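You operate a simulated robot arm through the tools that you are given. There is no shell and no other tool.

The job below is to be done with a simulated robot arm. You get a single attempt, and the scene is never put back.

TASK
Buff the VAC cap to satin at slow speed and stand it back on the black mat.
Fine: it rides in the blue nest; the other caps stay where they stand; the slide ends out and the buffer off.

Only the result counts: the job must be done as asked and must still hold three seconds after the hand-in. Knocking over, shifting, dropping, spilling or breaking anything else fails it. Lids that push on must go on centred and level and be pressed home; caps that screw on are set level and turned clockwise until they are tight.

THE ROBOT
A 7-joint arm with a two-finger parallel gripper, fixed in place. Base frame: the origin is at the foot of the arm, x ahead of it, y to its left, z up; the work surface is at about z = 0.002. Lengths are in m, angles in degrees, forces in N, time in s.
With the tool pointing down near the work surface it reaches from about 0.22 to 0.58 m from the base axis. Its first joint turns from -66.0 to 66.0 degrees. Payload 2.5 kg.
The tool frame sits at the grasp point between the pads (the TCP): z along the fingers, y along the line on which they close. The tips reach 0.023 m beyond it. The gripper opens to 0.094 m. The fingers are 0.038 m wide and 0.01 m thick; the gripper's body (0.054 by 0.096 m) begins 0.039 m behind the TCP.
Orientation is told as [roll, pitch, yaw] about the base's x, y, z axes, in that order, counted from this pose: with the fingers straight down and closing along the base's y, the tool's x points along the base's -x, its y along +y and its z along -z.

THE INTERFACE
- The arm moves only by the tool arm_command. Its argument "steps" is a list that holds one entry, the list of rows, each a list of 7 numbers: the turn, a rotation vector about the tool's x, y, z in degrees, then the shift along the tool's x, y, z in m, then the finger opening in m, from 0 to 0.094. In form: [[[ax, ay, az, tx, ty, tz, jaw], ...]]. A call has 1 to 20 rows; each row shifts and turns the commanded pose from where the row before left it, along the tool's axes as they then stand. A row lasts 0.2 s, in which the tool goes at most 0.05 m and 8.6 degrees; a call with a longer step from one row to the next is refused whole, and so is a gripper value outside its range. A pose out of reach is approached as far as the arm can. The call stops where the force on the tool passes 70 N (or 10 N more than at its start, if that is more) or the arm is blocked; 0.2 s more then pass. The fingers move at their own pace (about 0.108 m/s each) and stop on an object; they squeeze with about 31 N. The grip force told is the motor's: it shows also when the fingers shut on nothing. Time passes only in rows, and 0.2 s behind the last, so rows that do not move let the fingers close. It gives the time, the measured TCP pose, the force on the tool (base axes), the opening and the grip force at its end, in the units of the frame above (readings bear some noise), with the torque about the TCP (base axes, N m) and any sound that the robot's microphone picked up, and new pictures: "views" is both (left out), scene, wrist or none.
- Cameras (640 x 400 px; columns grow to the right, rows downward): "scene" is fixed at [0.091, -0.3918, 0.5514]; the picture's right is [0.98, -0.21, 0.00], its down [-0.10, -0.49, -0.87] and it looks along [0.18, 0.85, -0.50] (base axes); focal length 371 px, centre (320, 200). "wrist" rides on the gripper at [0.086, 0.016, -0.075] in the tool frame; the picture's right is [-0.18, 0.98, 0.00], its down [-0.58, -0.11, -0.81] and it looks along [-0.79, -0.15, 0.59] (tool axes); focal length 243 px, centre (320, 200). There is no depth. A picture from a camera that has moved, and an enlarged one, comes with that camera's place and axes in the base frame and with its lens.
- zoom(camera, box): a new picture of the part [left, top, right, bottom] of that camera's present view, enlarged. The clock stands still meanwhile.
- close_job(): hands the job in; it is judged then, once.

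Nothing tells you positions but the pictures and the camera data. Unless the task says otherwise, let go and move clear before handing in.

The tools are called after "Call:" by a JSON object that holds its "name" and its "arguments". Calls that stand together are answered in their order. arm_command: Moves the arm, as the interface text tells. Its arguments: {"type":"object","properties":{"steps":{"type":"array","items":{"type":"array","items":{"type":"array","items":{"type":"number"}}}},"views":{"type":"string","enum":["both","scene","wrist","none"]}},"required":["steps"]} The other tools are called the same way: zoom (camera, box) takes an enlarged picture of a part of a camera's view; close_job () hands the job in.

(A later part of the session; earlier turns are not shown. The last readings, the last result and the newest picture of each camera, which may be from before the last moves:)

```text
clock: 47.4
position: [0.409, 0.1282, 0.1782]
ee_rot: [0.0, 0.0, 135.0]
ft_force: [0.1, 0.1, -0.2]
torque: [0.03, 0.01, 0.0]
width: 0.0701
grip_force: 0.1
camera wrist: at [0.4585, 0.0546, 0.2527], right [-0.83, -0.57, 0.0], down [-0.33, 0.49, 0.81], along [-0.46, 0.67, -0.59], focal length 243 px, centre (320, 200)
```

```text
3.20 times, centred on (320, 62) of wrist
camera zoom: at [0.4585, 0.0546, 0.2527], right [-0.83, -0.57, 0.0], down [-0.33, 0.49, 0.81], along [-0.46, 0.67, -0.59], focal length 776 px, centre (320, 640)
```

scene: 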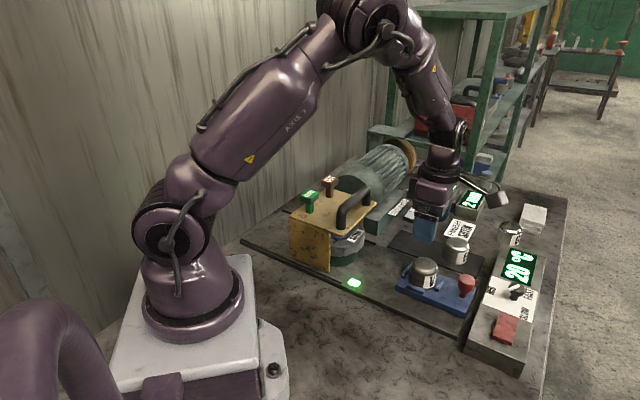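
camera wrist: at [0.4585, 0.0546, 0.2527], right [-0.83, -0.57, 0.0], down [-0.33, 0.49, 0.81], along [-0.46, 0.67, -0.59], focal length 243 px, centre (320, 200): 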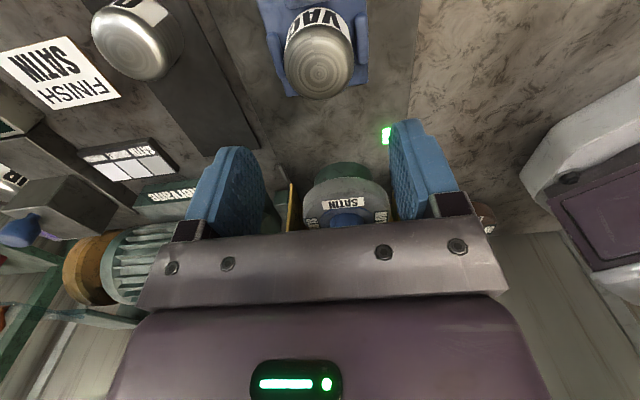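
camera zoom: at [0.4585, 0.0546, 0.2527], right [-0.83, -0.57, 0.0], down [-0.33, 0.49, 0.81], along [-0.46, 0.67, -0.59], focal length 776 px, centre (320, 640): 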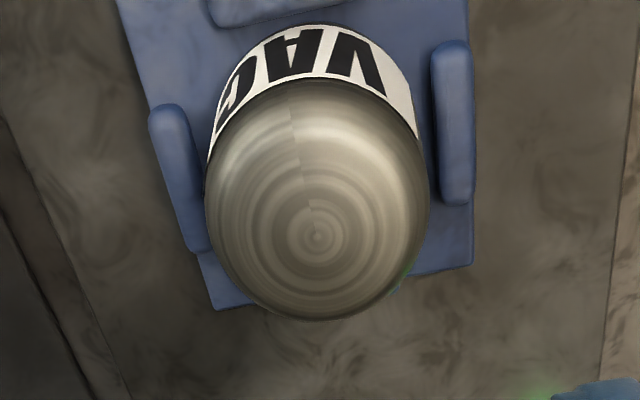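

The VAC cap stands in the blue nest. Next the rocker: I'll close the fingers and hover above its raised (knob-side) end at about (0.497, −0.024).

Call:
{"name": "arm_command", "arguments": {"steps": [[[0, 0, 0, 0.03374, 0.0088, 0, 0.07], [0, 0, 0, 0.03374, 0.0088, 0, 0.04], [0, 0, 0, 0.03374, 0.0088, 0, 0.0], [0, 0, 0, 0.03374, 0.0088, 0, 0.0], [0, 0, 0, 0.03374, 0.0088, 0.02, 0.0], [0, 0, 0, 0, 0, 0.03, 0.0], [0, 0, 0, 0, 0, 0, 0.0]]], "views": "both"}}

Call:
{"name": "zoom", "arguments": {"camera": "wrist", "box": [220, 40, 420, 200]}}

Call:
{"name": "zoom", "arguments": {"camera": "scene", "box": [450, 270, 560, 370]}}

```text
clock: 49.0
position: [0.4988, -0.0224, 0.127]
ee_rot: [0.0, 0.1, 135.1]
ft_force: [-0.4, 0.0, -0.8]
torque: [0.0, 0.02, 0.0]
width: 0.0
grip_force: 31.0
camera wrist: at [0.5478, -0.0952, 0.2013], right [-0.82, -0.57, 0.0], down [-0.33, 0.49, 0.81], along [-0.46, 0.67, -0.59], focal length 243 px, centre (320, 200)
```

scene: 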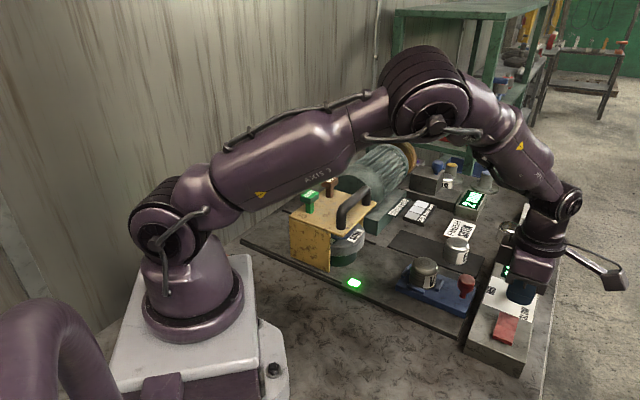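
wrist: 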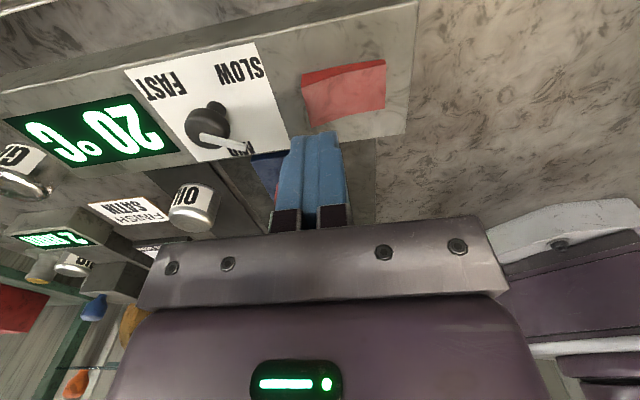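

```text
2.50 times, centred on (320, 120) of wrist
camera zoom: at [0.5478, -0.0952, 0.2013], right [-0.82, -0.57, 0.0], down [-0.33, 0.49, 0.81], along [-0.46, 0.67, -0.59], focal length 606 px, centre (320, 400)
```

zoom: 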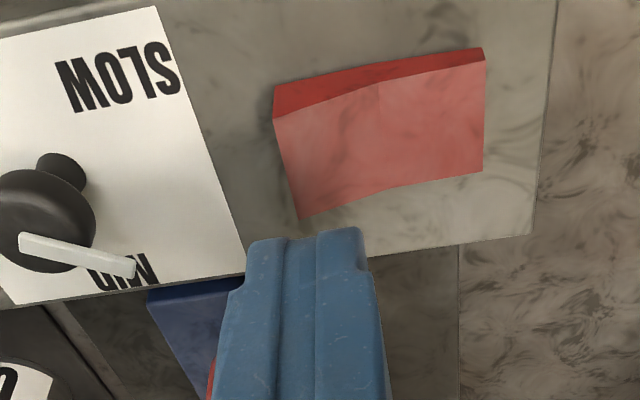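

```text
4.00 times, centred on (505, 320) of scene
camera zoom: at [0.091, -0.3918, 0.5514], right [0.98, -0.21, 0.0], down [-0.1, -0.49, -0.87], along [0.18, 0.85, -0.5], focal length 1483 px, centre (-420, -280)
```

zoom: 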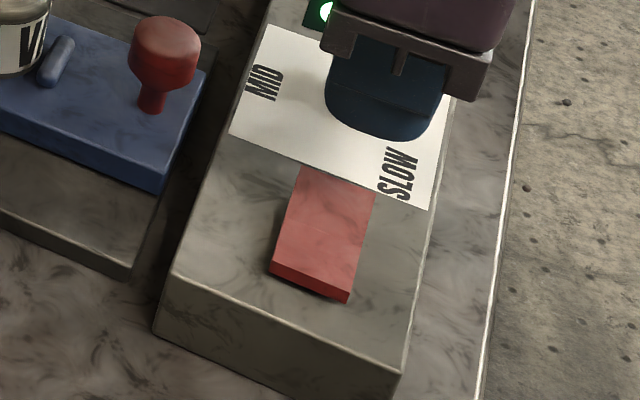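

The rocker's raised end is 7 mm further in tool −x. I'll centre on it and lower to just above it, then press.

Call:
{"name": "arm_command", "arguments": {"steps": [[[0, 0, 0, -0.0066, -0.003, 0.02, 0.0], [0, 0, 0, 0, 0, 0.02, 0.0], [0, 0, 0, 0, 0, 0, 0.0]]], "views": "wrist"}}

Call:
{"name": "zoom", "arguments": {"camera": "wrist", "box": [220, 40, 420, 200]}}

Call:
{"name": "zoom", "arguments": {"camera": "scene", "box": [450, 270, 560, 370]}}

```text
clock: 49.8
position: [0.496, -0.0167, 0.0868]
ee_rot: [0.1, 0.0, 135.1]
ft_force: [-0.3, -0.7, -0.1]
torque: [0.01, 0.0, 0.0]
width: 0.0
grip_force: 31.2
camera wrist: at [0.5453, -0.0898, 0.1622], right [-0.82, -0.57, 0.0], down [-0.33, 0.49, 0.81], along [-0.46, 0.66, -0.59], focal length 243 px, centre (320, 200)
```

wrist: 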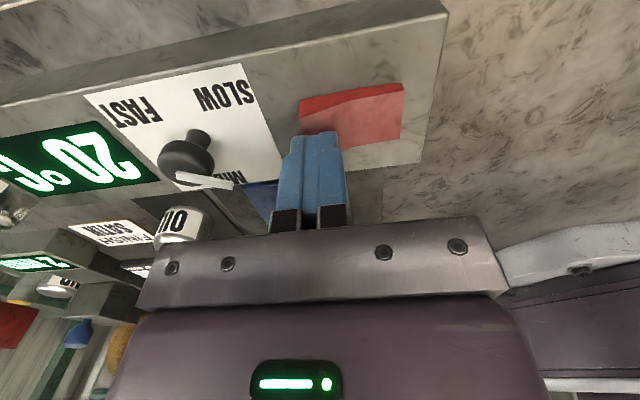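

```text
2.50 times, centred on (320, 120) of wrist
camera zoom: at [0.5453, -0.0898, 0.1622], right [-0.82, -0.57, 0.0], down [-0.33, 0.49, 0.81], along [-0.46, 0.66, -0.59], focal length 606 px, centre (320, 400)
```

zoom: 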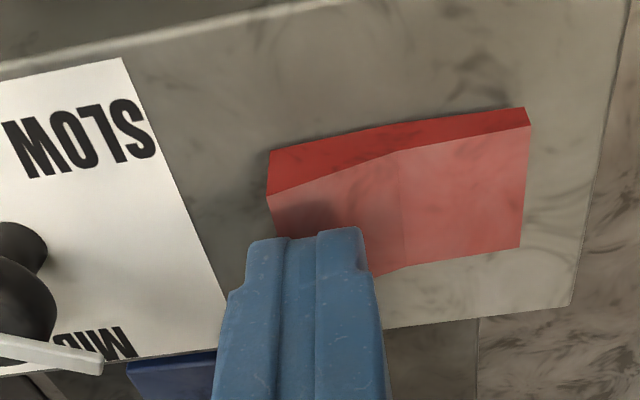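

```text
4.00 times, centred on (505, 320) of scene
camera zoom: at [0.091, -0.3918, 0.5514], right [0.98, -0.21, 0.0], down [-0.1, -0.49, -0.87], along [0.18, 0.85, -0.5], focal length 1483 px, centre (-420, -280)
```

zoom: 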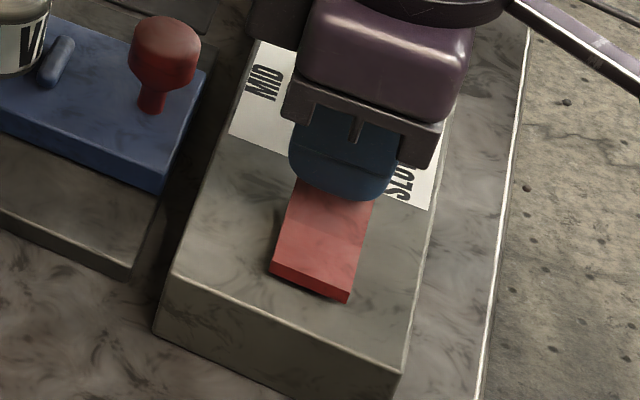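

Fingertips are right over the raised end. Pressing down now to switch the buffer on, and listening.

Call:
{"name": "arm_command", "arguments": {"steps": [[[0, 0, 0, 0, 0, 0.006, 0.0], [0, 0, 0, 0, 0, 0.005, 0.0], [0, 0, 0, 0, 0, 0.003, 0.0], [0, 0, 0, 0, 0, 0, 0.0]]], "views": "wrist"}}

Call:
{"name": "zoom", "arguments": {"camera": "wrist", "box": [220, 40, 420, 200]}}

```text
clock: 50.8
position: [0.4951, -0.0164, 0.0764]
ee_rot: [0.0, 0.1, 135.0]
ft_force: [-19.2, 3.2, 48.3]
torque: [-0.29, 0.71, -0.18]
width: 0.0
grip_force: 31.4
camera wrist: at [0.5455, -0.0897, 0.1512], right [-0.83, -0.56, 0.0], down [-0.34, 0.49, 0.81], along [-0.45, 0.67, -0.59], focal length 243 px, centre (320, 200)
```

wrist: 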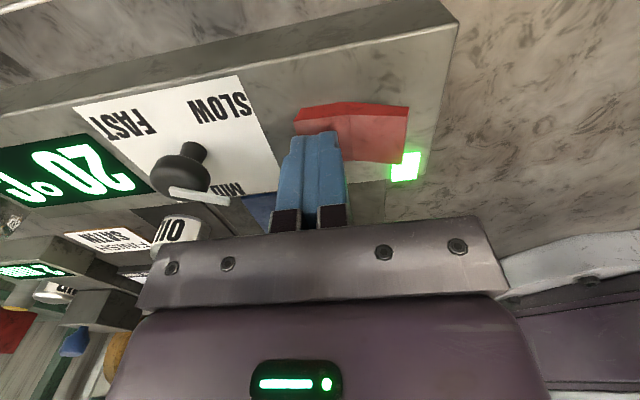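

```text
2.50 times, centred on (320, 120) of wrist
camera zoom: at [0.5455, -0.0897, 0.1512], right [-0.83, -0.56, 0.0], down [-0.34, 0.49, 0.81], along [-0.45, 0.67, -0.59], focal length 606 px, centre (320, 400)
```

zoom: 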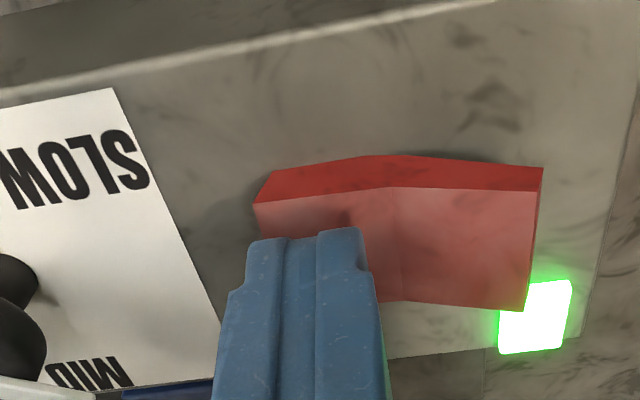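

The rocker has tipped over and a new green light is glowing near it. I'll look at the scene to see what changed.

Call:
{"name": "arm_command", "arguments": {"steps": [[[0, 0, 0, 0, 0, -0.02, 0.0], [0, 0, 0, 0, 0, -0.03, 0.0], [0, 0, 0, 0, 0, -0.03, 0.0]]], "views": "both"}}

Call:
{"name": "zoom", "arguments": {"camera": "scene", "box": [430, 230, 570, 370]}}

Call:
{"name": "zoom", "arguments": {"camera": "scene", "box": [270, 180, 430, 300]}}

Call:
{"name": "zoom", "arguments": {"camera": "wrist", "box": [200, 0, 440, 200]}}

```text
clock: 51.6
position: [0.495, -0.017, 0.1524]
ee_rot: [0.1, 0.0, 135.0]
ft_force: [-1.1, -0.8, -0.2]
torque: [-0.01, 0.03, 0.0]
width: 0.0
grip_force: 31.4
camera wrist: at [0.5444, -0.0899, 0.2262], right [-0.82, -0.57, 0.0], down [-0.33, 0.49, 0.81], along [-0.46, 0.67, -0.59], focal length 243 px, centre (320, 200)
```

scene: 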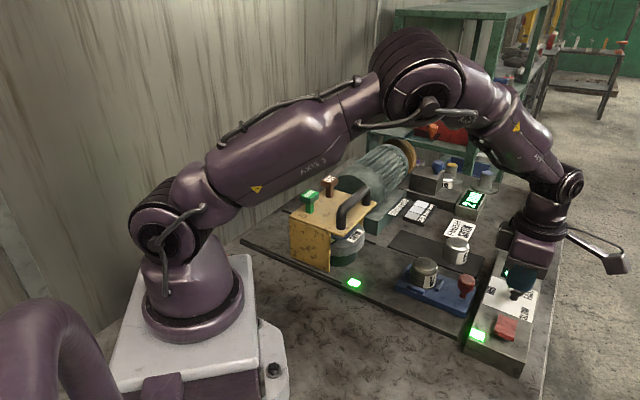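
wrist: 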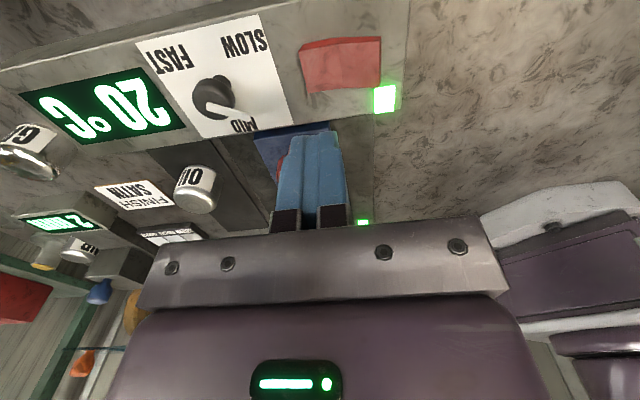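

```text
2.86 times, centred on (500, 300) of scene
camera zoom: at [0.091, -0.3918, 0.5514], right [0.98, -0.21, 0.0], down [-0.1, -0.49, -0.87], along [0.18, 0.85, -0.5], focal length 1059 px, centre (-194, -86)
```

zoom: 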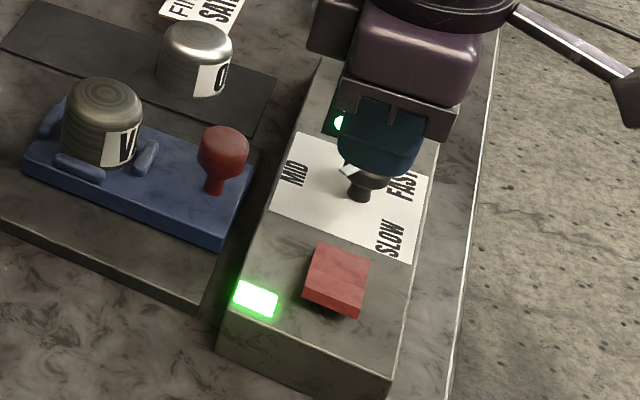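

```text
3.33 times, centred on (350, 240) of scene
camera zoom: at [0.091, -0.3918, 0.5514], right [0.98, -0.21, 0.0], down [-0.1, -0.49, -0.87], along [0.18, 0.85, -0.5], focal length 1236 px, centre (220, 67)
```

zoom: 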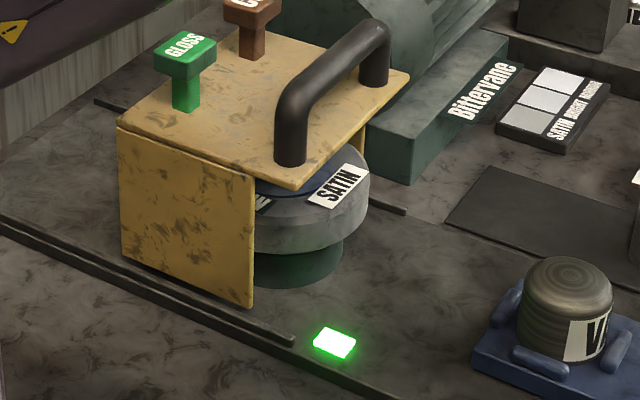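

```text
2.00 times, centred on (320, 100) of wrist
camera zoom: at [0.5444, -0.0899, 0.2262], right [-0.82, -0.57, 0.0], down [-0.33, 0.49, 0.81], along [-0.46, 0.67, -0.59], focal length 485 px, centre (320, 400)
```

zoom: 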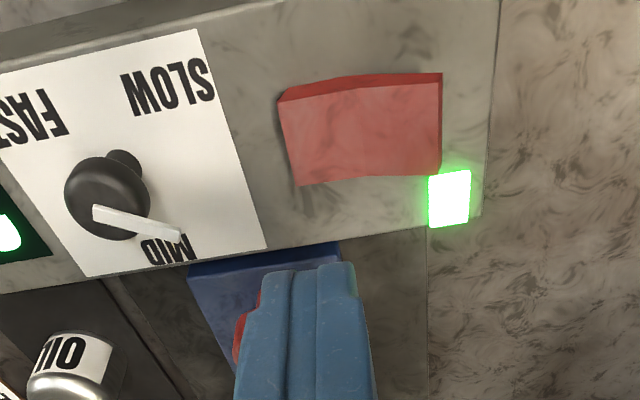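

A power lamp now shows on the control box. I'll wait a moment and check whether the wheel is turning.

Call:
{"name": "arm_command", "arguments": {"steps": [[[0, 0, 0, 0, 0, 0, 0.0], [0, 0, 0, 0, 0, 0, 0.0]]], "views": "scene"}}

Call:
{"name": "zoom", "arguments": {"camera": "scene", "box": [310, 210, 390, 290]}}

Call:
{"name": "zoom", "arguments": {"camera": "scene", "box": [340, 120, 560, 240]}}

```text
clock: 52.2
position: [0.4943, -0.0173, 0.1524]
ee_rot: [-0.1, 0.0, 135.1]
ft_force: [-1.0, -0.2, -0.1]
torque: [-0.01, 0.0, -0.05]
width: 0.0
grip_force: 31.3
```

scene: 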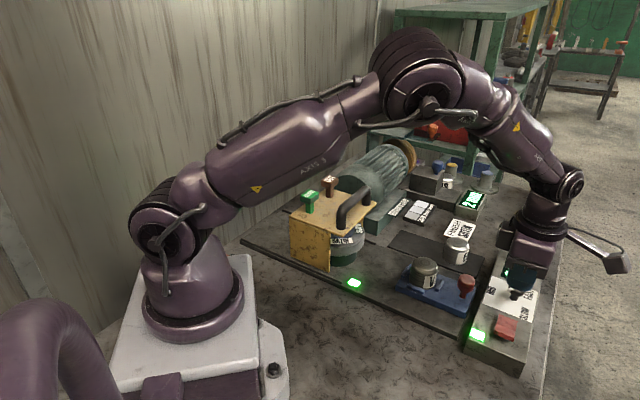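

```text
5.00 times, centred on (350, 250) of scene
camera zoom: at [0.091, -0.3918, 0.5514], right [0.98, -0.21, 0.0], down [-0.1, -0.49, -0.87], along [0.18, 0.85, -0.5], focal length 1854 px, centre (170, -50)
```

zoom: 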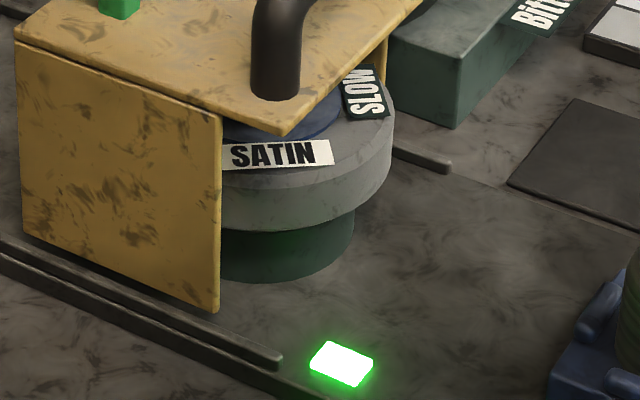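

```text
2.91 times, centred on (450, 180) of scene
camera zoom: at [0.091, -0.3918, 0.5514], right [0.98, -0.21, 0.0], down [-0.1, -0.49, -0.87], along [0.18, 0.85, -0.5], focal length 1078 px, centre (-58, 258)
```

zoom: 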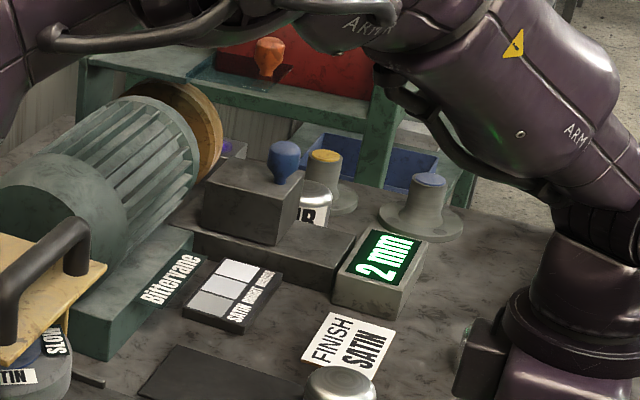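

The wheel is turning (its labels moved). I'll sample it at short intervals to judge its speed.

Call:
{"name": "arm_command", "arguments": {"steps": [[[0, 0, 0, 0, 0, 0, 0.0]]], "views": "none"}}

Call:
{"name": "zoom", "arguments": {"camera": "scene", "box": [310, 210, 390, 290]}}

Call:
{"name": "arm_command", "arguments": {"steps": [[[0, 0, 0, 0, 0, 0, 0.0]]], "views": "none"}}

Call:
{"name": "zoom", "arguments": {"camera": "scene", "box": [310, 210, 390, 290]}}

```text
clock: 52.6
position: [0.4949, -0.0171, 0.1519]
ee_rot: [0.0, 0.0, 135.1]
ft_force: [0.5, 0.3, -0.1]
torque: [-0.01, -0.03, -0.03]
width: 0.0001
grip_force: 31.4
```

```text
5.00 times, centred on (350, 250) of scene
camera zoom: at [0.091, -0.3918, 0.5514], right [0.98, -0.21, 0.0], down [-0.1, -0.49, -0.87], along [0.18, 0.85, -0.5], focal length 1854 px, centre (170, -50)
```

zoom: 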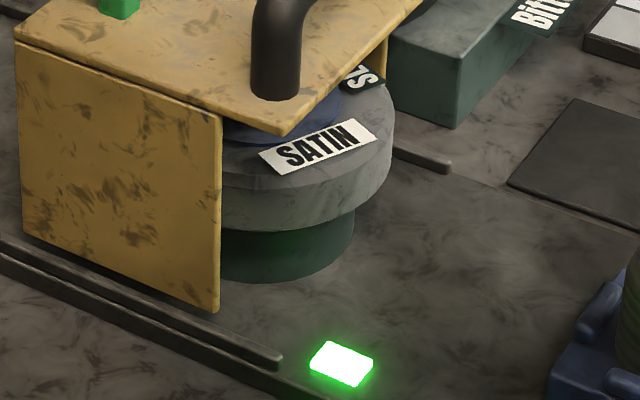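

```text
clock: 53.0
position: [0.4948, -0.0176, 0.1523]
ee_rot: [0.0, 0.0, 134.9]
ft_force: [0.2, -0.1, 0.0]
torque: [0.02, -0.03, -0.02]
width: 0.0
grip_force: 31.1
```

```text
5.00 times, centred on (350, 250) of scene
camera zoom: at [0.091, -0.3918, 0.5514], right [0.98, -0.21, 0.0], down [-0.1, -0.49, -0.87], along [0.18, 0.85, -0.5], focal length 1854 px, centre (170, -50)
```

zoom: 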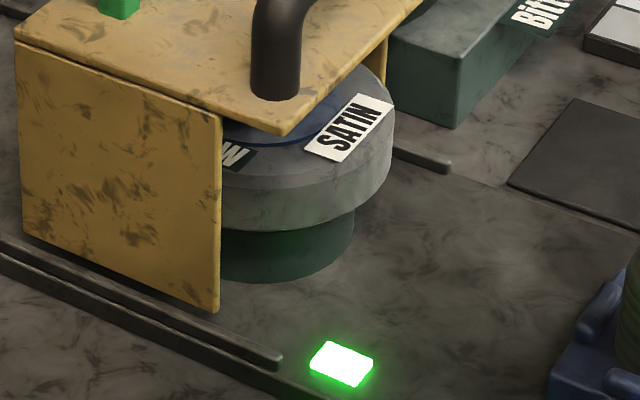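

The wheel's label advances steadily, but sampling may alias. I'll take a few more samples at 0.4 s and 0.6 s spacing to pin the speed down for this knob setting.

Call:
{"name": "arm_command", "arguments": {"steps": [[[0, 0, 0, 0, 0, 0, 0.0], [0, 0, 0, 0, 0, 0, 0.0]]], "views": "none"}}

Call:
{"name": "zoom", "arguments": {"camera": "scene", "box": [310, 210, 390, 290]}}

Call:
{"name": "arm_command", "arguments": {"steps": [[[0, 0, 0, 0, 0, 0, 0.0]]], "views": "none"}}

Call:
{"name": "zoom", "arguments": {"camera": "scene", "box": [310, 210, 390, 290]}}

Call:
{"name": "arm_command", "arguments": {"steps": [[[0, 0, 0, 0, 0, 0, 0.0], [0, 0, 0, 0, 0, 0, 0.0]]], "views": "none"}}

Call:
{"name": "zoom", "arguments": {"camera": "scene", "box": [310, 210, 390, 290]}}

```text
clock: 53.6
position: [0.4938, -0.0168, 0.152]
ee_rot: [0.0, -0.1, 135.0]
ft_force: [0.3, -0.4, 0.4]
torque: [-0.03, 0.02, 0.03]
width: 0.0
grip_force: 30.9
```

```text
5.00 times, centred on (350, 250) of scene
camera zoom: at [0.091, -0.3918, 0.5514], right [0.98, -0.21, 0.0], down [-0.1, -0.49, -0.87], along [0.18, 0.85, -0.5], focal length 1854 px, centre (170, -50)
```

zoom: 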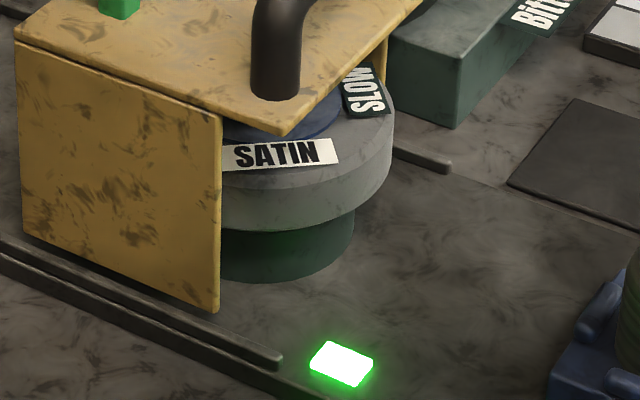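

```text
clock: 54.0
position: [0.4955, -0.0171, 0.1522]
ee_rot: [0.1, -0.1, 134.9]
ft_force: [-0.1, -0.4, -0.8]
torque: [-0.01, 0.0, -0.02]
width: 0.0
grip_force: 30.9
```

```text
5.00 times, centred on (350, 250) of scene
camera zoom: at [0.091, -0.3918, 0.5514], right [0.98, -0.21, 0.0], down [-0.1, -0.49, -0.87], along [0.18, 0.85, -0.5], focal length 1854 px, centre (170, -50)
```

zoom: 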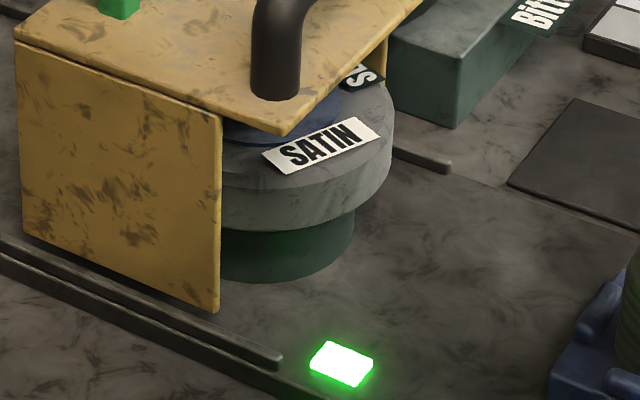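

```text
clock: 54.6
position: [0.4951, -0.0166, 0.1521]
ee_rot: [0.0, -0.1, 135.0]
ft_force: [-0.2, 0.3, 0.8]
torque: [0.01, -0.03, -0.02]
width: 0.0002
grip_force: 31.2
```

```text
5.00 times, centred on (350, 250) of scene
camera zoom: at [0.091, -0.3918, 0.5514], right [0.98, -0.21, 0.0], down [-0.1, -0.49, -0.87], along [0.18, 0.85, -0.5], focal length 1854 px, centre (170, -50)
```

zoom: 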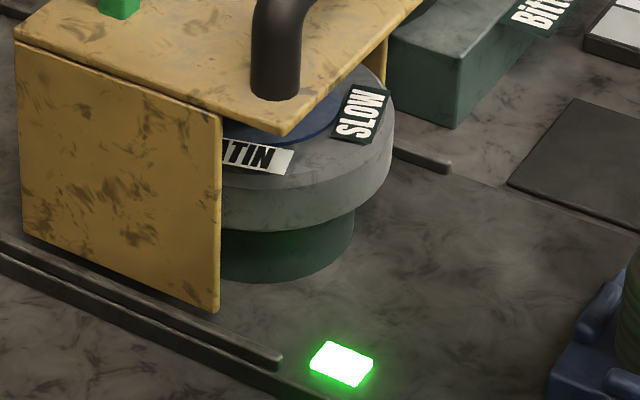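

The advance fits 103° per 0.2 s, i.e. about 9 rad/s here. To be sure this end of the knob is the slow one, I'll briefly compare with MID (cap not in contact), so I go back to the knob.

Call:
{"name": "arm_command", "arguments": {"steps": [[[0, 0, 8, 0, 0, 0, 0.0], [0, 0, 8, 0, 0, 0, 0.0], [0, 0, 8, 0, 0, 0, 0.03], [0, 0, 8, 0, 0, 0, 0.065], [0, 0, 8, 0, 0, 0, 0.065], [0, 0, 8, 0, 0, 0, 0.065], [0, 0, 8, 0, 0, 0, 0.065], [0, 0, 8, 0, 0, 0, 0.065], [0, 0, 8, 0, 0, 0, 0.065], [0, 0, 8, 0, 0, 0, 0.065], [0, 0, 8, 0, 0, 0, 0.065], [0, 0, 8, 0, 0, 0, 0.065], [0, 0, 8, 0, 0, 0, 0.065], [0, 0, 8, 0, 0, 0, 0.065], [0, 0, 8, 0, 0, 0, 0.065], [0, 0, 0, -0.0335, 0.0186, 0, 0.065], [0, 0, 0, -0.0335, 0.0186, 0.01, 0.065], [0, 0, 0, 0, 0, 0.01, 0.065]]], "views": "wrist"}}

Call:
{"name": "zoom", "arguments": {"camera": "wrist", "box": [220, 20, 420, 145]}}

```text
clock: 58.4
position: [0.5509, 0.0368, 0.1353]
ee_rot: [0.0, 0.0, 15.0]
ft_force: [0.2, -0.4, -0.4]
torque: [0.01, 0.0, 0.01]
width: 0.0653
grip_force: 0.1
camera wrist: at [0.4636, 0.0287, 0.2092], right [-0.08, 1.0, 0.0], down [0.59, 0.05, 0.81], along [0.8, 0.06, -0.59], focal length 243 px, centre (320, 200)
```

wrist: 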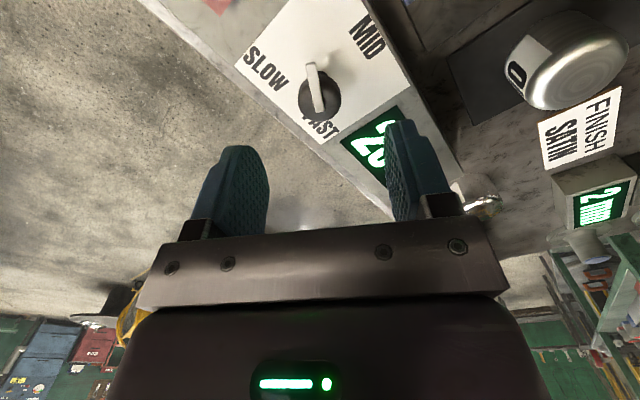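

```text
3.20 times, centred on (320, 82) of wrist
camera zoom: at [0.4636, 0.0287, 0.2092], right [-0.08, 1.0, 0.0], down [0.59, 0.05, 0.81], along [0.8, 0.06, -0.59], focal length 776 px, centre (320, 576)
```

zoom: 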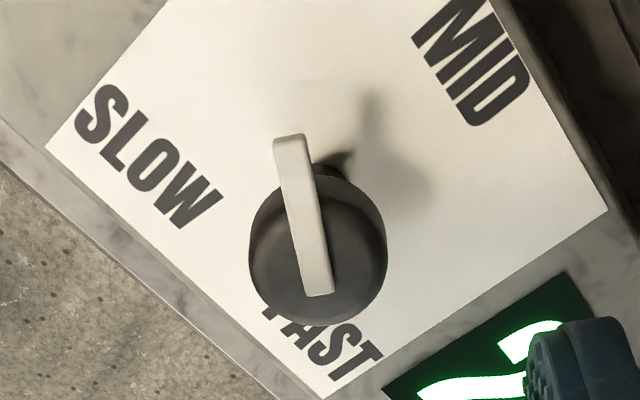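

Aligned. I'll grip and turn 60° clockwise back to MID, then open and sample the wheel.

Call:
{"name": "arm_command", "arguments": {"steps": [[[0, 0, 0, 0, 0, 0.025, 0.065], [0, 0, 0, 0, 0, 0.025, 0.065], [0, 0, 0, 0, 0, 0.017, 0.065], [0, 0, 0, 0, 0, 0, 0.02], [0, 0, 0, 0, 0, 0, 0.02], [0, 0, 0, 0, 0, 0, 0.02], [0, 0, 7.5, 0, 0, 0, 0.02], [0, 0, 7.5, 0, 0, 0, 0.02], [0, 0, 7.5, 0, 0, 0, 0.02], [0, 0, 7.5, 0, 0, 0, 0.02], [0, 0, 7.5, 0, 0, 0, 0.02], [0, 0, 7.5, 0, 0, 0, 0.02], [0, 0, 7.5, 0, 0, 0, 0.02], [0, 0, 7.5, 0, 0, 0, 0.02], [0, 0, 0, 0, 0, 0, 0.02], [0, 0, 0, 0, 0, 0, 0.02], [0, 0, 0, 0, 0, 0, 0.02]]], "views": "both"}}

Call:
{"name": "zoom", "arguments": {"camera": "scene", "box": [310, 210, 390, 290]}}

Call:
{"name": "arm_command", "arguments": {"steps": [[[0, 0, 0, 0, 0, 0, 0.02]]], "views": "none"}}

Call:
{"name": "zoom", "arguments": {"camera": "scene", "box": [310, 210, 390, 290]}}

Call:
{"name": "arm_command", "arguments": {"steps": [[[0, 0, 0, 0, 0, 0, 0.02], [0, 0, 0, 0, 0, 0, 0.02]]], "views": "none"}}

Call:
{"name": "zoom", "arguments": {"camera": "scene", "box": [310, 210, 390, 290]}}

Call:
{"name": "arm_command", "arguments": {"steps": [[[0, 0, 0, 0, 0, 0, 0.02]]], "views": "none"}}

Call:
{"name": "zoom", "arguments": {"camera": "scene", "box": [310, 210, 390, 290]}}

```text
clock: 62.0
position: [0.5502, 0.0359, 0.0683]
ee_rot: [0.1, -0.1, -44.9]
ft_force: [20.8, -4.5, -13.1]
torque: [0.18, 0.02, 0.03]
width: 0.0275
grip_force: 44.8
camera wrist: at [0.5006, 0.1085, 0.1414], right [0.82, 0.57, 0.0], down [0.33, -0.49, 0.81], along [0.46, -0.66, -0.59], focal length 243 px, centre (320, 200)
```

scene: 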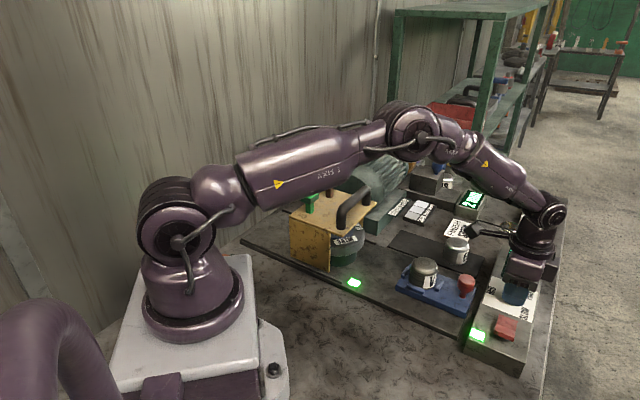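
wrist: 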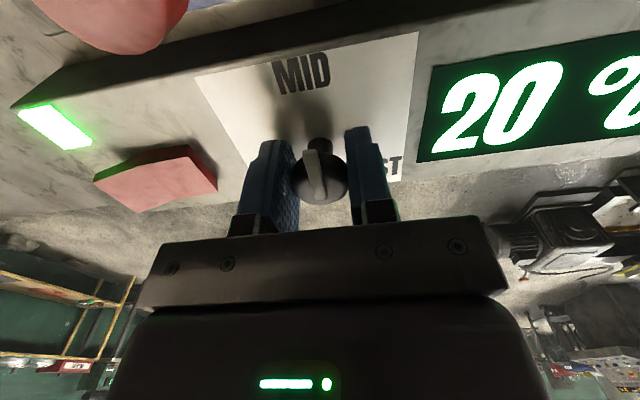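

```text
5.00 times, centred on (350, 250) of scene
camera zoom: at [0.091, -0.3918, 0.5514], right [0.98, -0.21, 0.0], down [-0.1, -0.49, -0.87], along [0.18, 0.85, -0.5], focal length 1854 px, centre (170, -50)
```

zoom: 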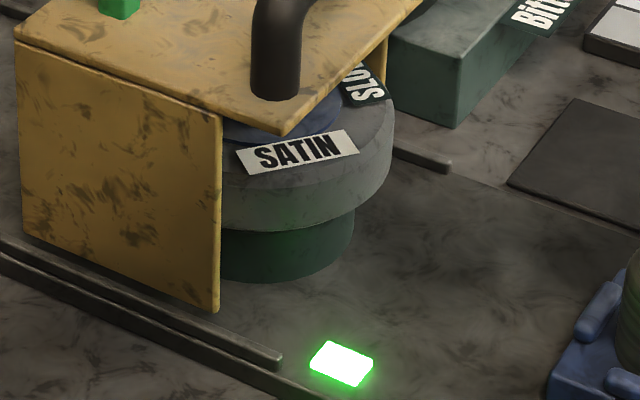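

```text
clock: 62.4
position: [0.5506, 0.0357, 0.068]
ee_rot: [0.1, -0.1, -45.1]
ft_force: [20.1, -3.8, -11.1]
torque: [0.19, 0.07, -0.01]
width: 0.0274
grip_force: 44.5
```

```text
5.00 times, centred on (350, 250) of scene
camera zoom: at [0.091, -0.3918, 0.5514], right [0.98, -0.21, 0.0], down [-0.1, -0.49, -0.87], along [0.18, 0.85, -0.5], focal length 1854 px, centre (170, -50)
```

zoom: 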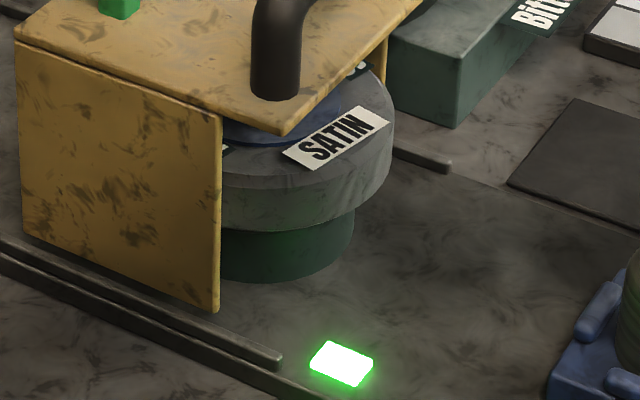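

```text
clock: 63.0
position: [0.5502, 0.0375, 0.0666]
ee_rot: [0.1, 0.0, -44.9]
ft_force: [20.2, -1.2, -9.5]
torque: [0.13, 0.0, 0.02]
width: 0.0274
grip_force: 45.4
```

```text
5.00 times, centred on (350, 250) of scene
camera zoom: at [0.091, -0.3918, 0.5514], right [0.98, -0.21, 0.0], down [-0.1, -0.49, -0.87], along [0.18, 0.85, -0.5], focal length 1854 px, centre (170, -50)
```

zoom: 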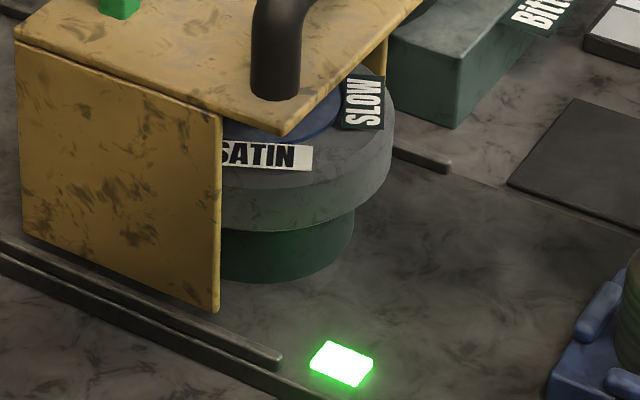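

```text
clock: 63.4
position: [0.5504, 0.036, 0.0681]
ee_rot: [0.1, -0.1, -44.9]
ft_force: [19.8, -1.7, -8.9]
torque: [0.05, -0.1, 0.05]
width: 0.0275
grip_force: 44.9
```

```text
5.00 times, centred on (350, 250) of scene
camera zoom: at [0.091, -0.3918, 0.5514], right [0.98, -0.21, 0.0], down [-0.1, -0.49, -0.87], along [0.18, 0.85, -0.5], focal length 1854 px, centre (170, -50)
```

zoom: 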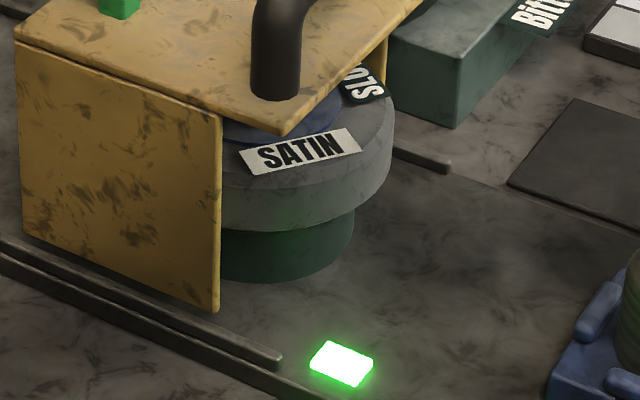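

The wheel's visible turning looks the same at MID, so it doesn't tell speed; I go by the panel — the label SLOW lies on the counter-clockwise side. I'll turn the knob back fully counter-clockwise and release.

Call:
{"name": "arm_command", "arguments": {"steps": [[[0, 0, -8, 0, 0, 0, 0.02], [0, 0, -8, 0, 0, 0, 0.02], [0, 0, -8, 0, 0, 0, 0.02], [0, 0, -8, 0, 0, 0, 0.02], [0, 0, -8, 0, 0, 0, 0.02], [0, 0, -8, 0, 0, 0, 0.02], [0, 0, -8, 0, 0, 0, 0.02], [0, 0, -8, 0, 0, 0, 0.02], [0, 0, -3, 0, 0, 0, 0.02], [0, 0, 0, 0, 0, 0, 0.02]]], "views": "none"}}

Call:
{"name": "arm_command", "arguments": {"steps": [[[0, 0, 0, 0, 0, 0, 0.065], [0, 0, 0, 0, 0, 0, 0.065], [0, 0, 0, 0, 0, -0.035, 0.065], [0, 0, 0, 0, 0, -0.035, 0.065]]], "views": "both"}}

Call:
{"name": "zoom", "arguments": {"camera": "wrist", "box": [220, 20, 420, 145]}}

Call:
{"name": "zoom", "arguments": {"camera": "scene", "box": [460, 240, 570, 320]}}

```text
clock: 65.6
position: [0.5507, 0.0347, 0.0668]
ee_rot: [-0.1, 0.2, 22.0]
ft_force: [0.1, -17.3, 2.7]
torque: [0.0, 0.22, -0.71]
width: 0.0275
grip_force: 45.4
```

```text
clock: 66.6
position: [0.5472, 0.0367, 0.1367]
ee_rot: [0.0, 0.1, 22.1]
ft_force: [0.1, 0.5, 0.0]
torque: [0.0, 0.0, 0.0]
width: 0.065
grip_force: 0.1
camera wrist: at [0.4615, 0.019, 0.2118], right [-0.2, 0.98, 0.0], down [0.58, 0.12, 0.81], along [0.79, 0.16, -0.59], focal length 243 px, centre (320, 200)
```

scene: 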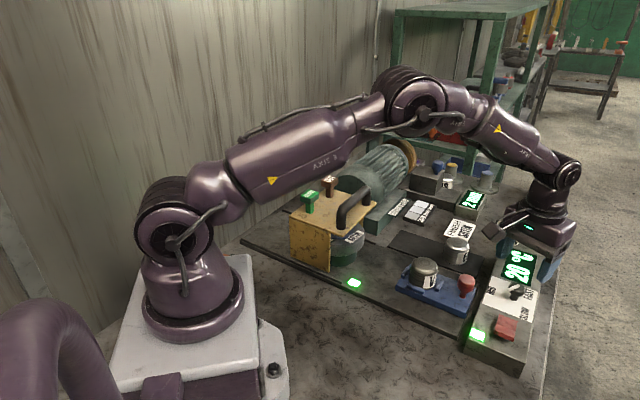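
wrist: 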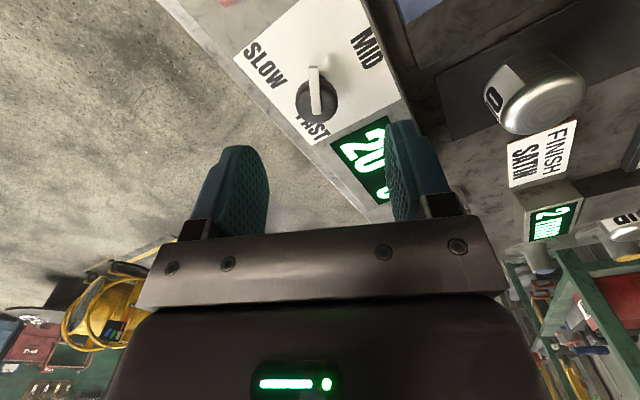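

```text
3.20 times, centred on (320, 82) of wrist
camera zoom: at [0.4615, 0.019, 0.2118], right [-0.2, 0.98, 0.0], down [0.58, 0.12, 0.81], along [0.79, 0.16, -0.59], focal length 776 px, centre (320, 576)
```

zoom: 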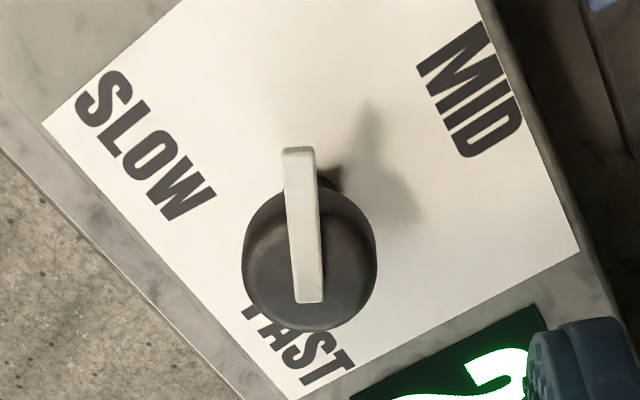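

```text
5.00 times, centred on (515, 280) of scene
camera zoom: at [0.091, -0.3918, 0.5514], right [0.98, -0.21, 0.0], down [-0.1, -0.49, -0.87], along [0.18, 0.85, -0.5], focal length 1854 px, centre (-655, -200)
```

zoom: 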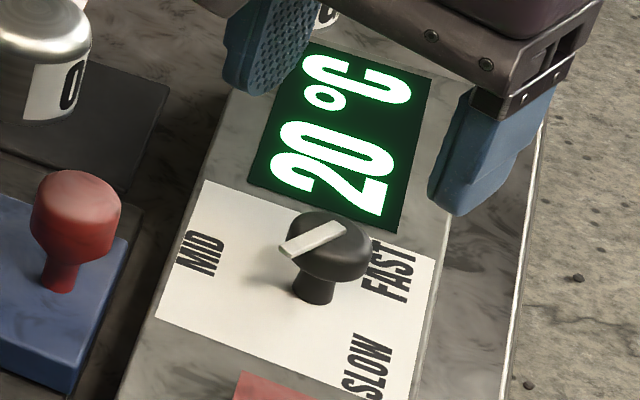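

The knob is back at the counter-clockwise stop (SLOW) and the buffer is running with the slide out. Next I'll go over the red slide knob with the fingers across the slide direction.

Call:
{"name": "arm_command", "arguments": {"steps": [[[0, 0, 0, 0, 0, -0.03, 0.07], [0, 0, -8, 0, 0, 0, 0.07], [0, 0, -8, 0, 0, 0, 0.07], [0, 0, -8, 0, 0, 0, 0.07], [0, 0, -8, 0, 0, 0, 0.07], [0, 0, -8, 0, 0, 0, 0.07], [0, 0, -8, 0, 0, 0, 0.07], [0, 0, -8, 0, 0, 0, 0.07], [0, 0, -8, 0, 0, 0, 0.07], [0, 0, -8, 0, 0, 0, 0.07], [0, 0, -8, 0, 0, 0, 0.07], [0, 0, -8, 0, 0, 0, 0.07], [0, 0, -8, 0, 0, 0, 0.07], [0, 0, -8, 0, 0, 0, 0.07], [0, 0, -8.5, 0, 0, 0, 0.07], [0, 0, 0, -0.0394, 0.0172, 0, 0.07], [0, 0, 0, -0.0394, 0.0172, 0, 0.07]]], "views": "both"}}

Call:
{"name": "zoom", "arguments": {"camera": "wrist", "box": [220, 0, 420, 200]}}

```text
clock: 70.2
position: [0.468, 0.0711, 0.1681]
ee_rot: [-0.1, 0.0, 134.5]
ft_force: [0.6, -1.2, 0.1]
torque: [0.0, -0.01, -0.01]
width: 0.07
grip_force: 0.0
camera wrist: at [0.518, -0.0019, 0.2422], right [-0.83, -0.56, 0.0], down [-0.33, 0.49, 0.81], along [-0.45, 0.67, -0.59], focal length 243 px, centre (320, 200)
```

scene: 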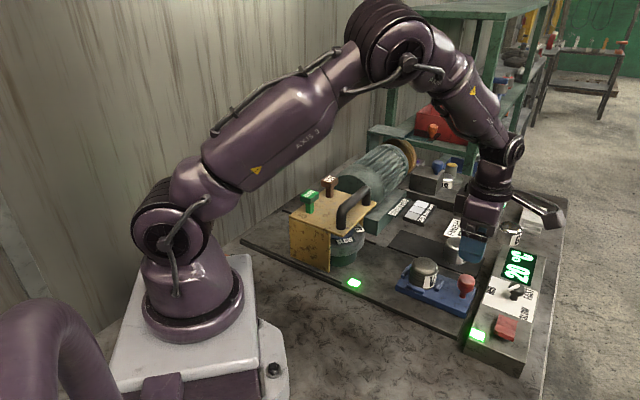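
wrist: 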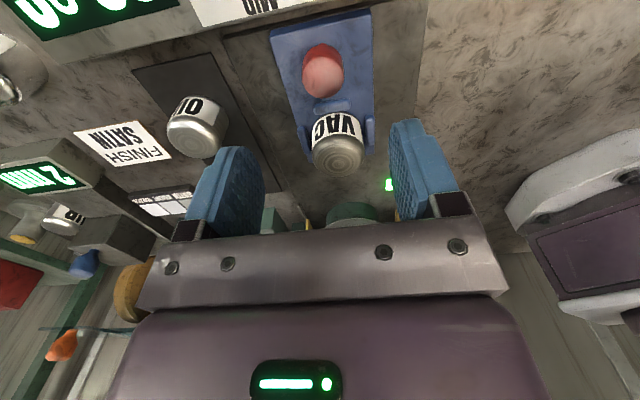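

```text
2.00 times, centred on (320, 100) of wrist
camera zoom: at [0.518, -0.0019, 0.2422], right [-0.83, -0.56, 0.0], down [-0.33, 0.49, 0.81], along [-0.45, 0.67, -0.59], focal length 485 px, centre (320, 400)
```

zoom: 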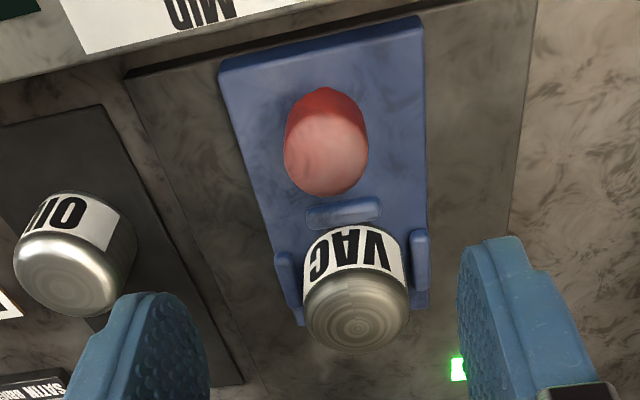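

Red knob head is centred about 4 mm / 3 mm off the tool axis. I'll correct and lower around it in two stages.

Call:
{"name": "arm_command", "arguments": {"steps": [[[0, 0, -0.5, 0.0038, 0.0028, 0.03, 0.07], [0, 0, 0, 0, 0, 0.03, 0.07], [0, 0, 0, 0, 0, 0, 0.07]]], "views": "wrist"}}

Call:
{"name": "zoom", "arguments": {"camera": "wrist", "box": [220, 40, 420, 200]}}

```text
clock: 71.0
position: [0.469, 0.0685, 0.1058]
ee_rot: [0.0, 0.0, 134.9]
ft_force: [0.5, 0.3, 0.1]
torque: [-0.01, -0.02, 0.01]
width: 0.0701
grip_force: 0.1
camera wrist: at [0.5192, -0.0055, 0.1801], right [-0.82, -0.57, 0.0], down [-0.33, 0.49, 0.81], along [-0.46, 0.67, -0.59], focal length 243 px, centre (320, 200)
```

wrist: 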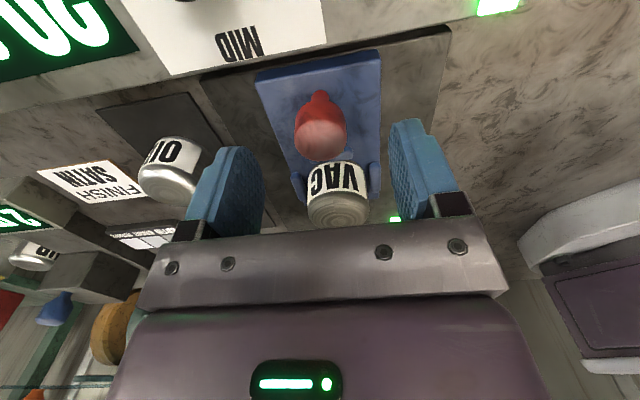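

```text
2.50 times, centred on (320, 120) of wrist
camera zoom: at [0.5192, -0.0055, 0.1801], right [-0.82, -0.57, 0.0], down [-0.33, 0.49, 0.81], along [-0.46, 0.67, -0.59], focal length 606 px, centre (320, 400)
```

zoom: 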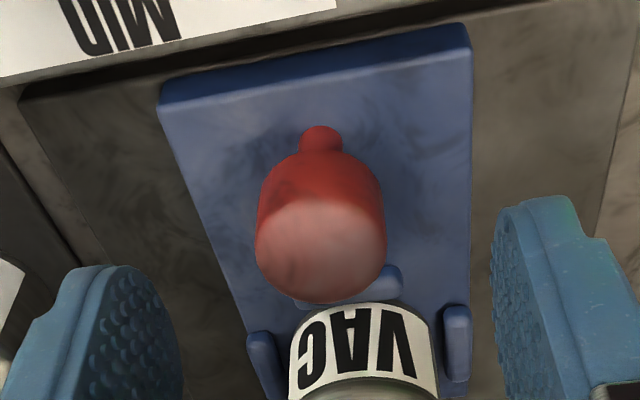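

Centred. Lowering onto the red knob and closing.

Call:
{"name": "arm_command", "arguments": {"steps": [[[0, 0, 0, 0, 0, 0.02, 0.07], [0, 0, 0, 0, 0, 0.021, 0.07], [0, 0, 0, 0, 0, 0, 0.07], [0, 0, 0, 0, 0, 0, 0.02], [0, 0, 0, 0, 0, 0, 0.02], [0, 0, 0, 0, 0, 0, 0.02]]], "views": "both"}}

Call:
{"name": "zoom", "arguments": {"camera": "wrist", "box": [200, 60, 440, 220]}}

Call:
{"name": "zoom", "arguments": {"camera": "scene", "box": [330, 200, 510, 320]}}

```text
clock: 72.4
position: [0.4705, 0.0668, 0.0635]
ee_rot: [-0.3, 0.0, 135.1]
ft_force: [12.4, 11.2, -12.6]
torque: [-0.61, -0.81, -0.16]
width: 0.0293
grip_force: 45.8
camera wrist: at [0.5203, -0.0065, 0.1388], right [-0.82, -0.57, 0.0], down [-0.34, 0.49, 0.81], along [-0.45, 0.67, -0.59], focal length 243 px, centre (320, 200)
```

scene: 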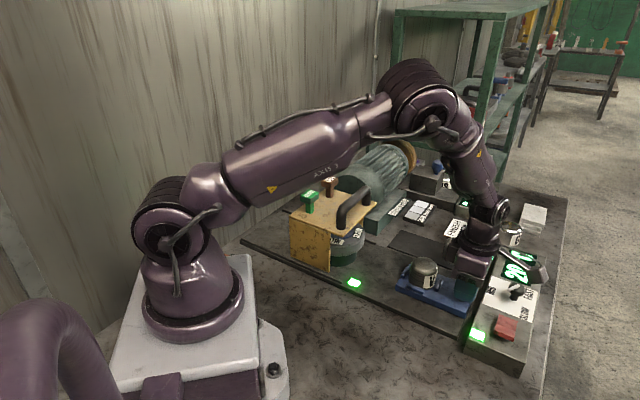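
wrist: 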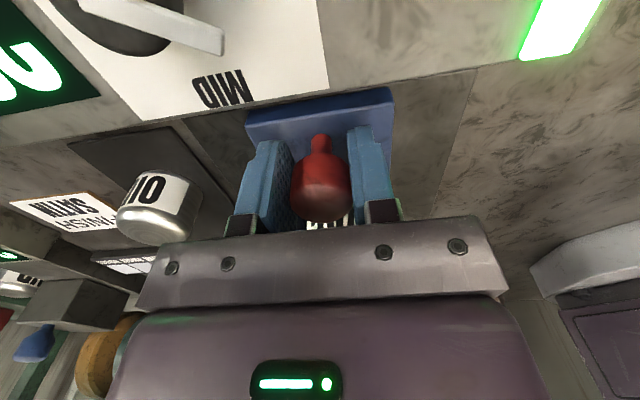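

```text
2.50 times, centred on (320, 140) of wrist
camera zoom: at [0.5203, -0.0065, 0.1388], right [-0.82, -0.57, 0.0], down [-0.34, 0.49, 0.81], along [-0.45, 0.67, -0.59], focal length 606 px, centre (320, 350)
```

zoom: 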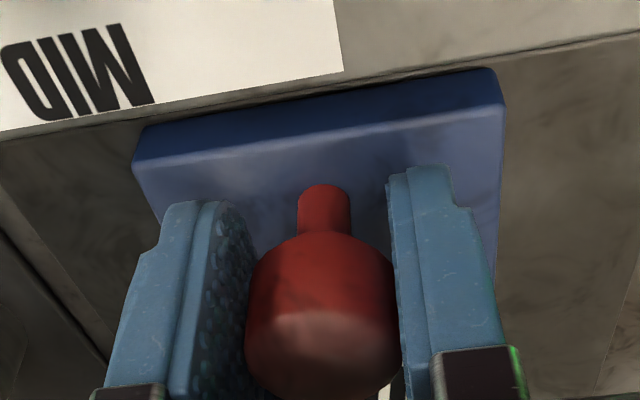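

```text
3.33 times, centred on (420, 260) of scene
camera zoom: at [0.091, -0.3917, 0.5514], right [0.98, -0.21, 0.0], down [-0.1, -0.49, -0.87], along [0.18, 0.85, -0.5], focal length 1236 px, centre (-13, 0)
```

zoom: 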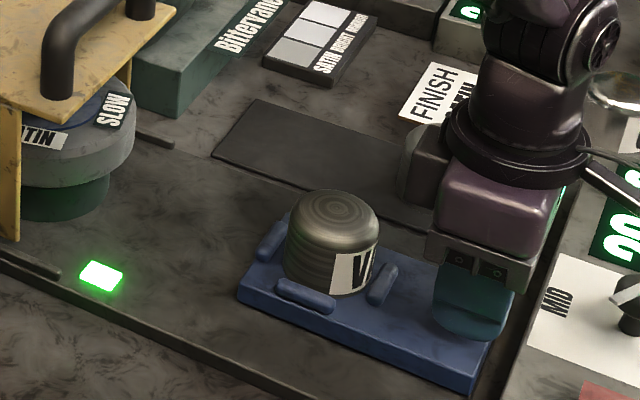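

The slide knob is held (29 mm), with the cap in the nest. I'll start sliding inward slowly and check that all moves freely.

Call:
{"name": "arm_command", "arguments": {"steps": [[[0, 0, 0, -0.004, 0, 0, 0.02], [0, 0, 0, -0.008, 0, 0, 0.02], [0, 0, 0, -0.008, 0, 0, 0.02], [0, 0, 0, -0.01, 0, 0, 0.02]]], "views": "scene"}}

Call:
{"name": "zoom", "arguments": {"camera": "scene", "box": [330, 200, 510, 320]}}

```text
clock: 73.4
position: [0.4497, 0.087, 0.0632]
ee_rot: [-0.4, -0.1, 135.1]
ft_force: [25.7, 24.2, -33.0]
torque: [0.02, 0.13, -0.12]
width: 0.0294
grip_force: 45.3
```

scene: 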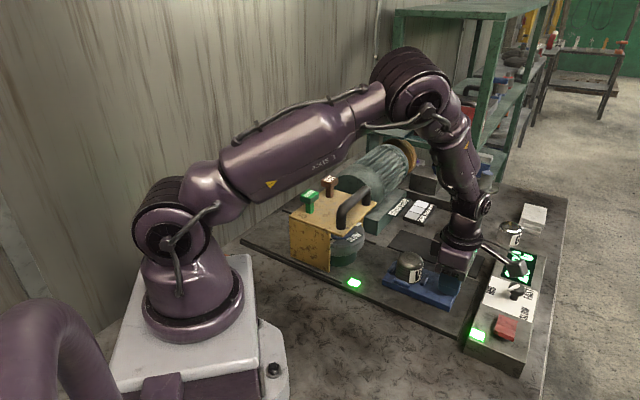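

```text
3.33 times, centred on (420, 260) of scene
camera zoom: at [0.0911, -0.3917, 0.5514], right [0.98, -0.21, 0.0], down [-0.1, -0.49, -0.87], along [0.18, 0.85, -0.5], focal length 1236 px, centre (-13, 0)
```

zoom: 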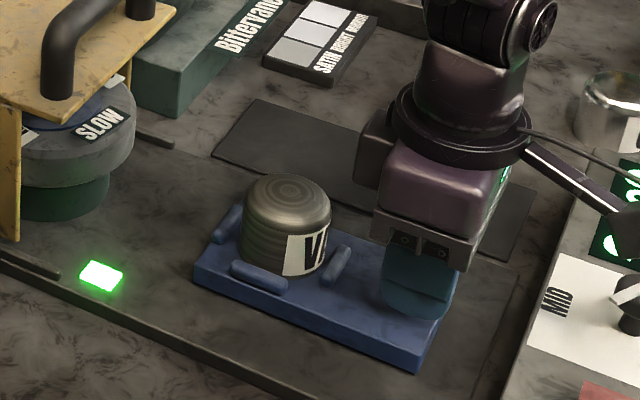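

It slides freely, but side load is building (35 N along the jaw line, 33 N down). I'll trim the tool pose by a couple of millimetres to unload it.

Call:
{"name": "arm_command", "arguments": {"steps": [[[0, 0, 0, 0, -0.002, 0.002, 0.02], [0, 0, 0, 0, 0, 0, 0.02]]], "views": "none"}}

```text
clock: 74.0
position: [0.4508, 0.085, 0.0646]
ee_rot: [0.0, 0.1, 135.0]
ft_force: [6.8, 9.7, 1.6]
torque: [0.94, 0.39, -0.02]
width: 0.0293
grip_force: 45.0
```

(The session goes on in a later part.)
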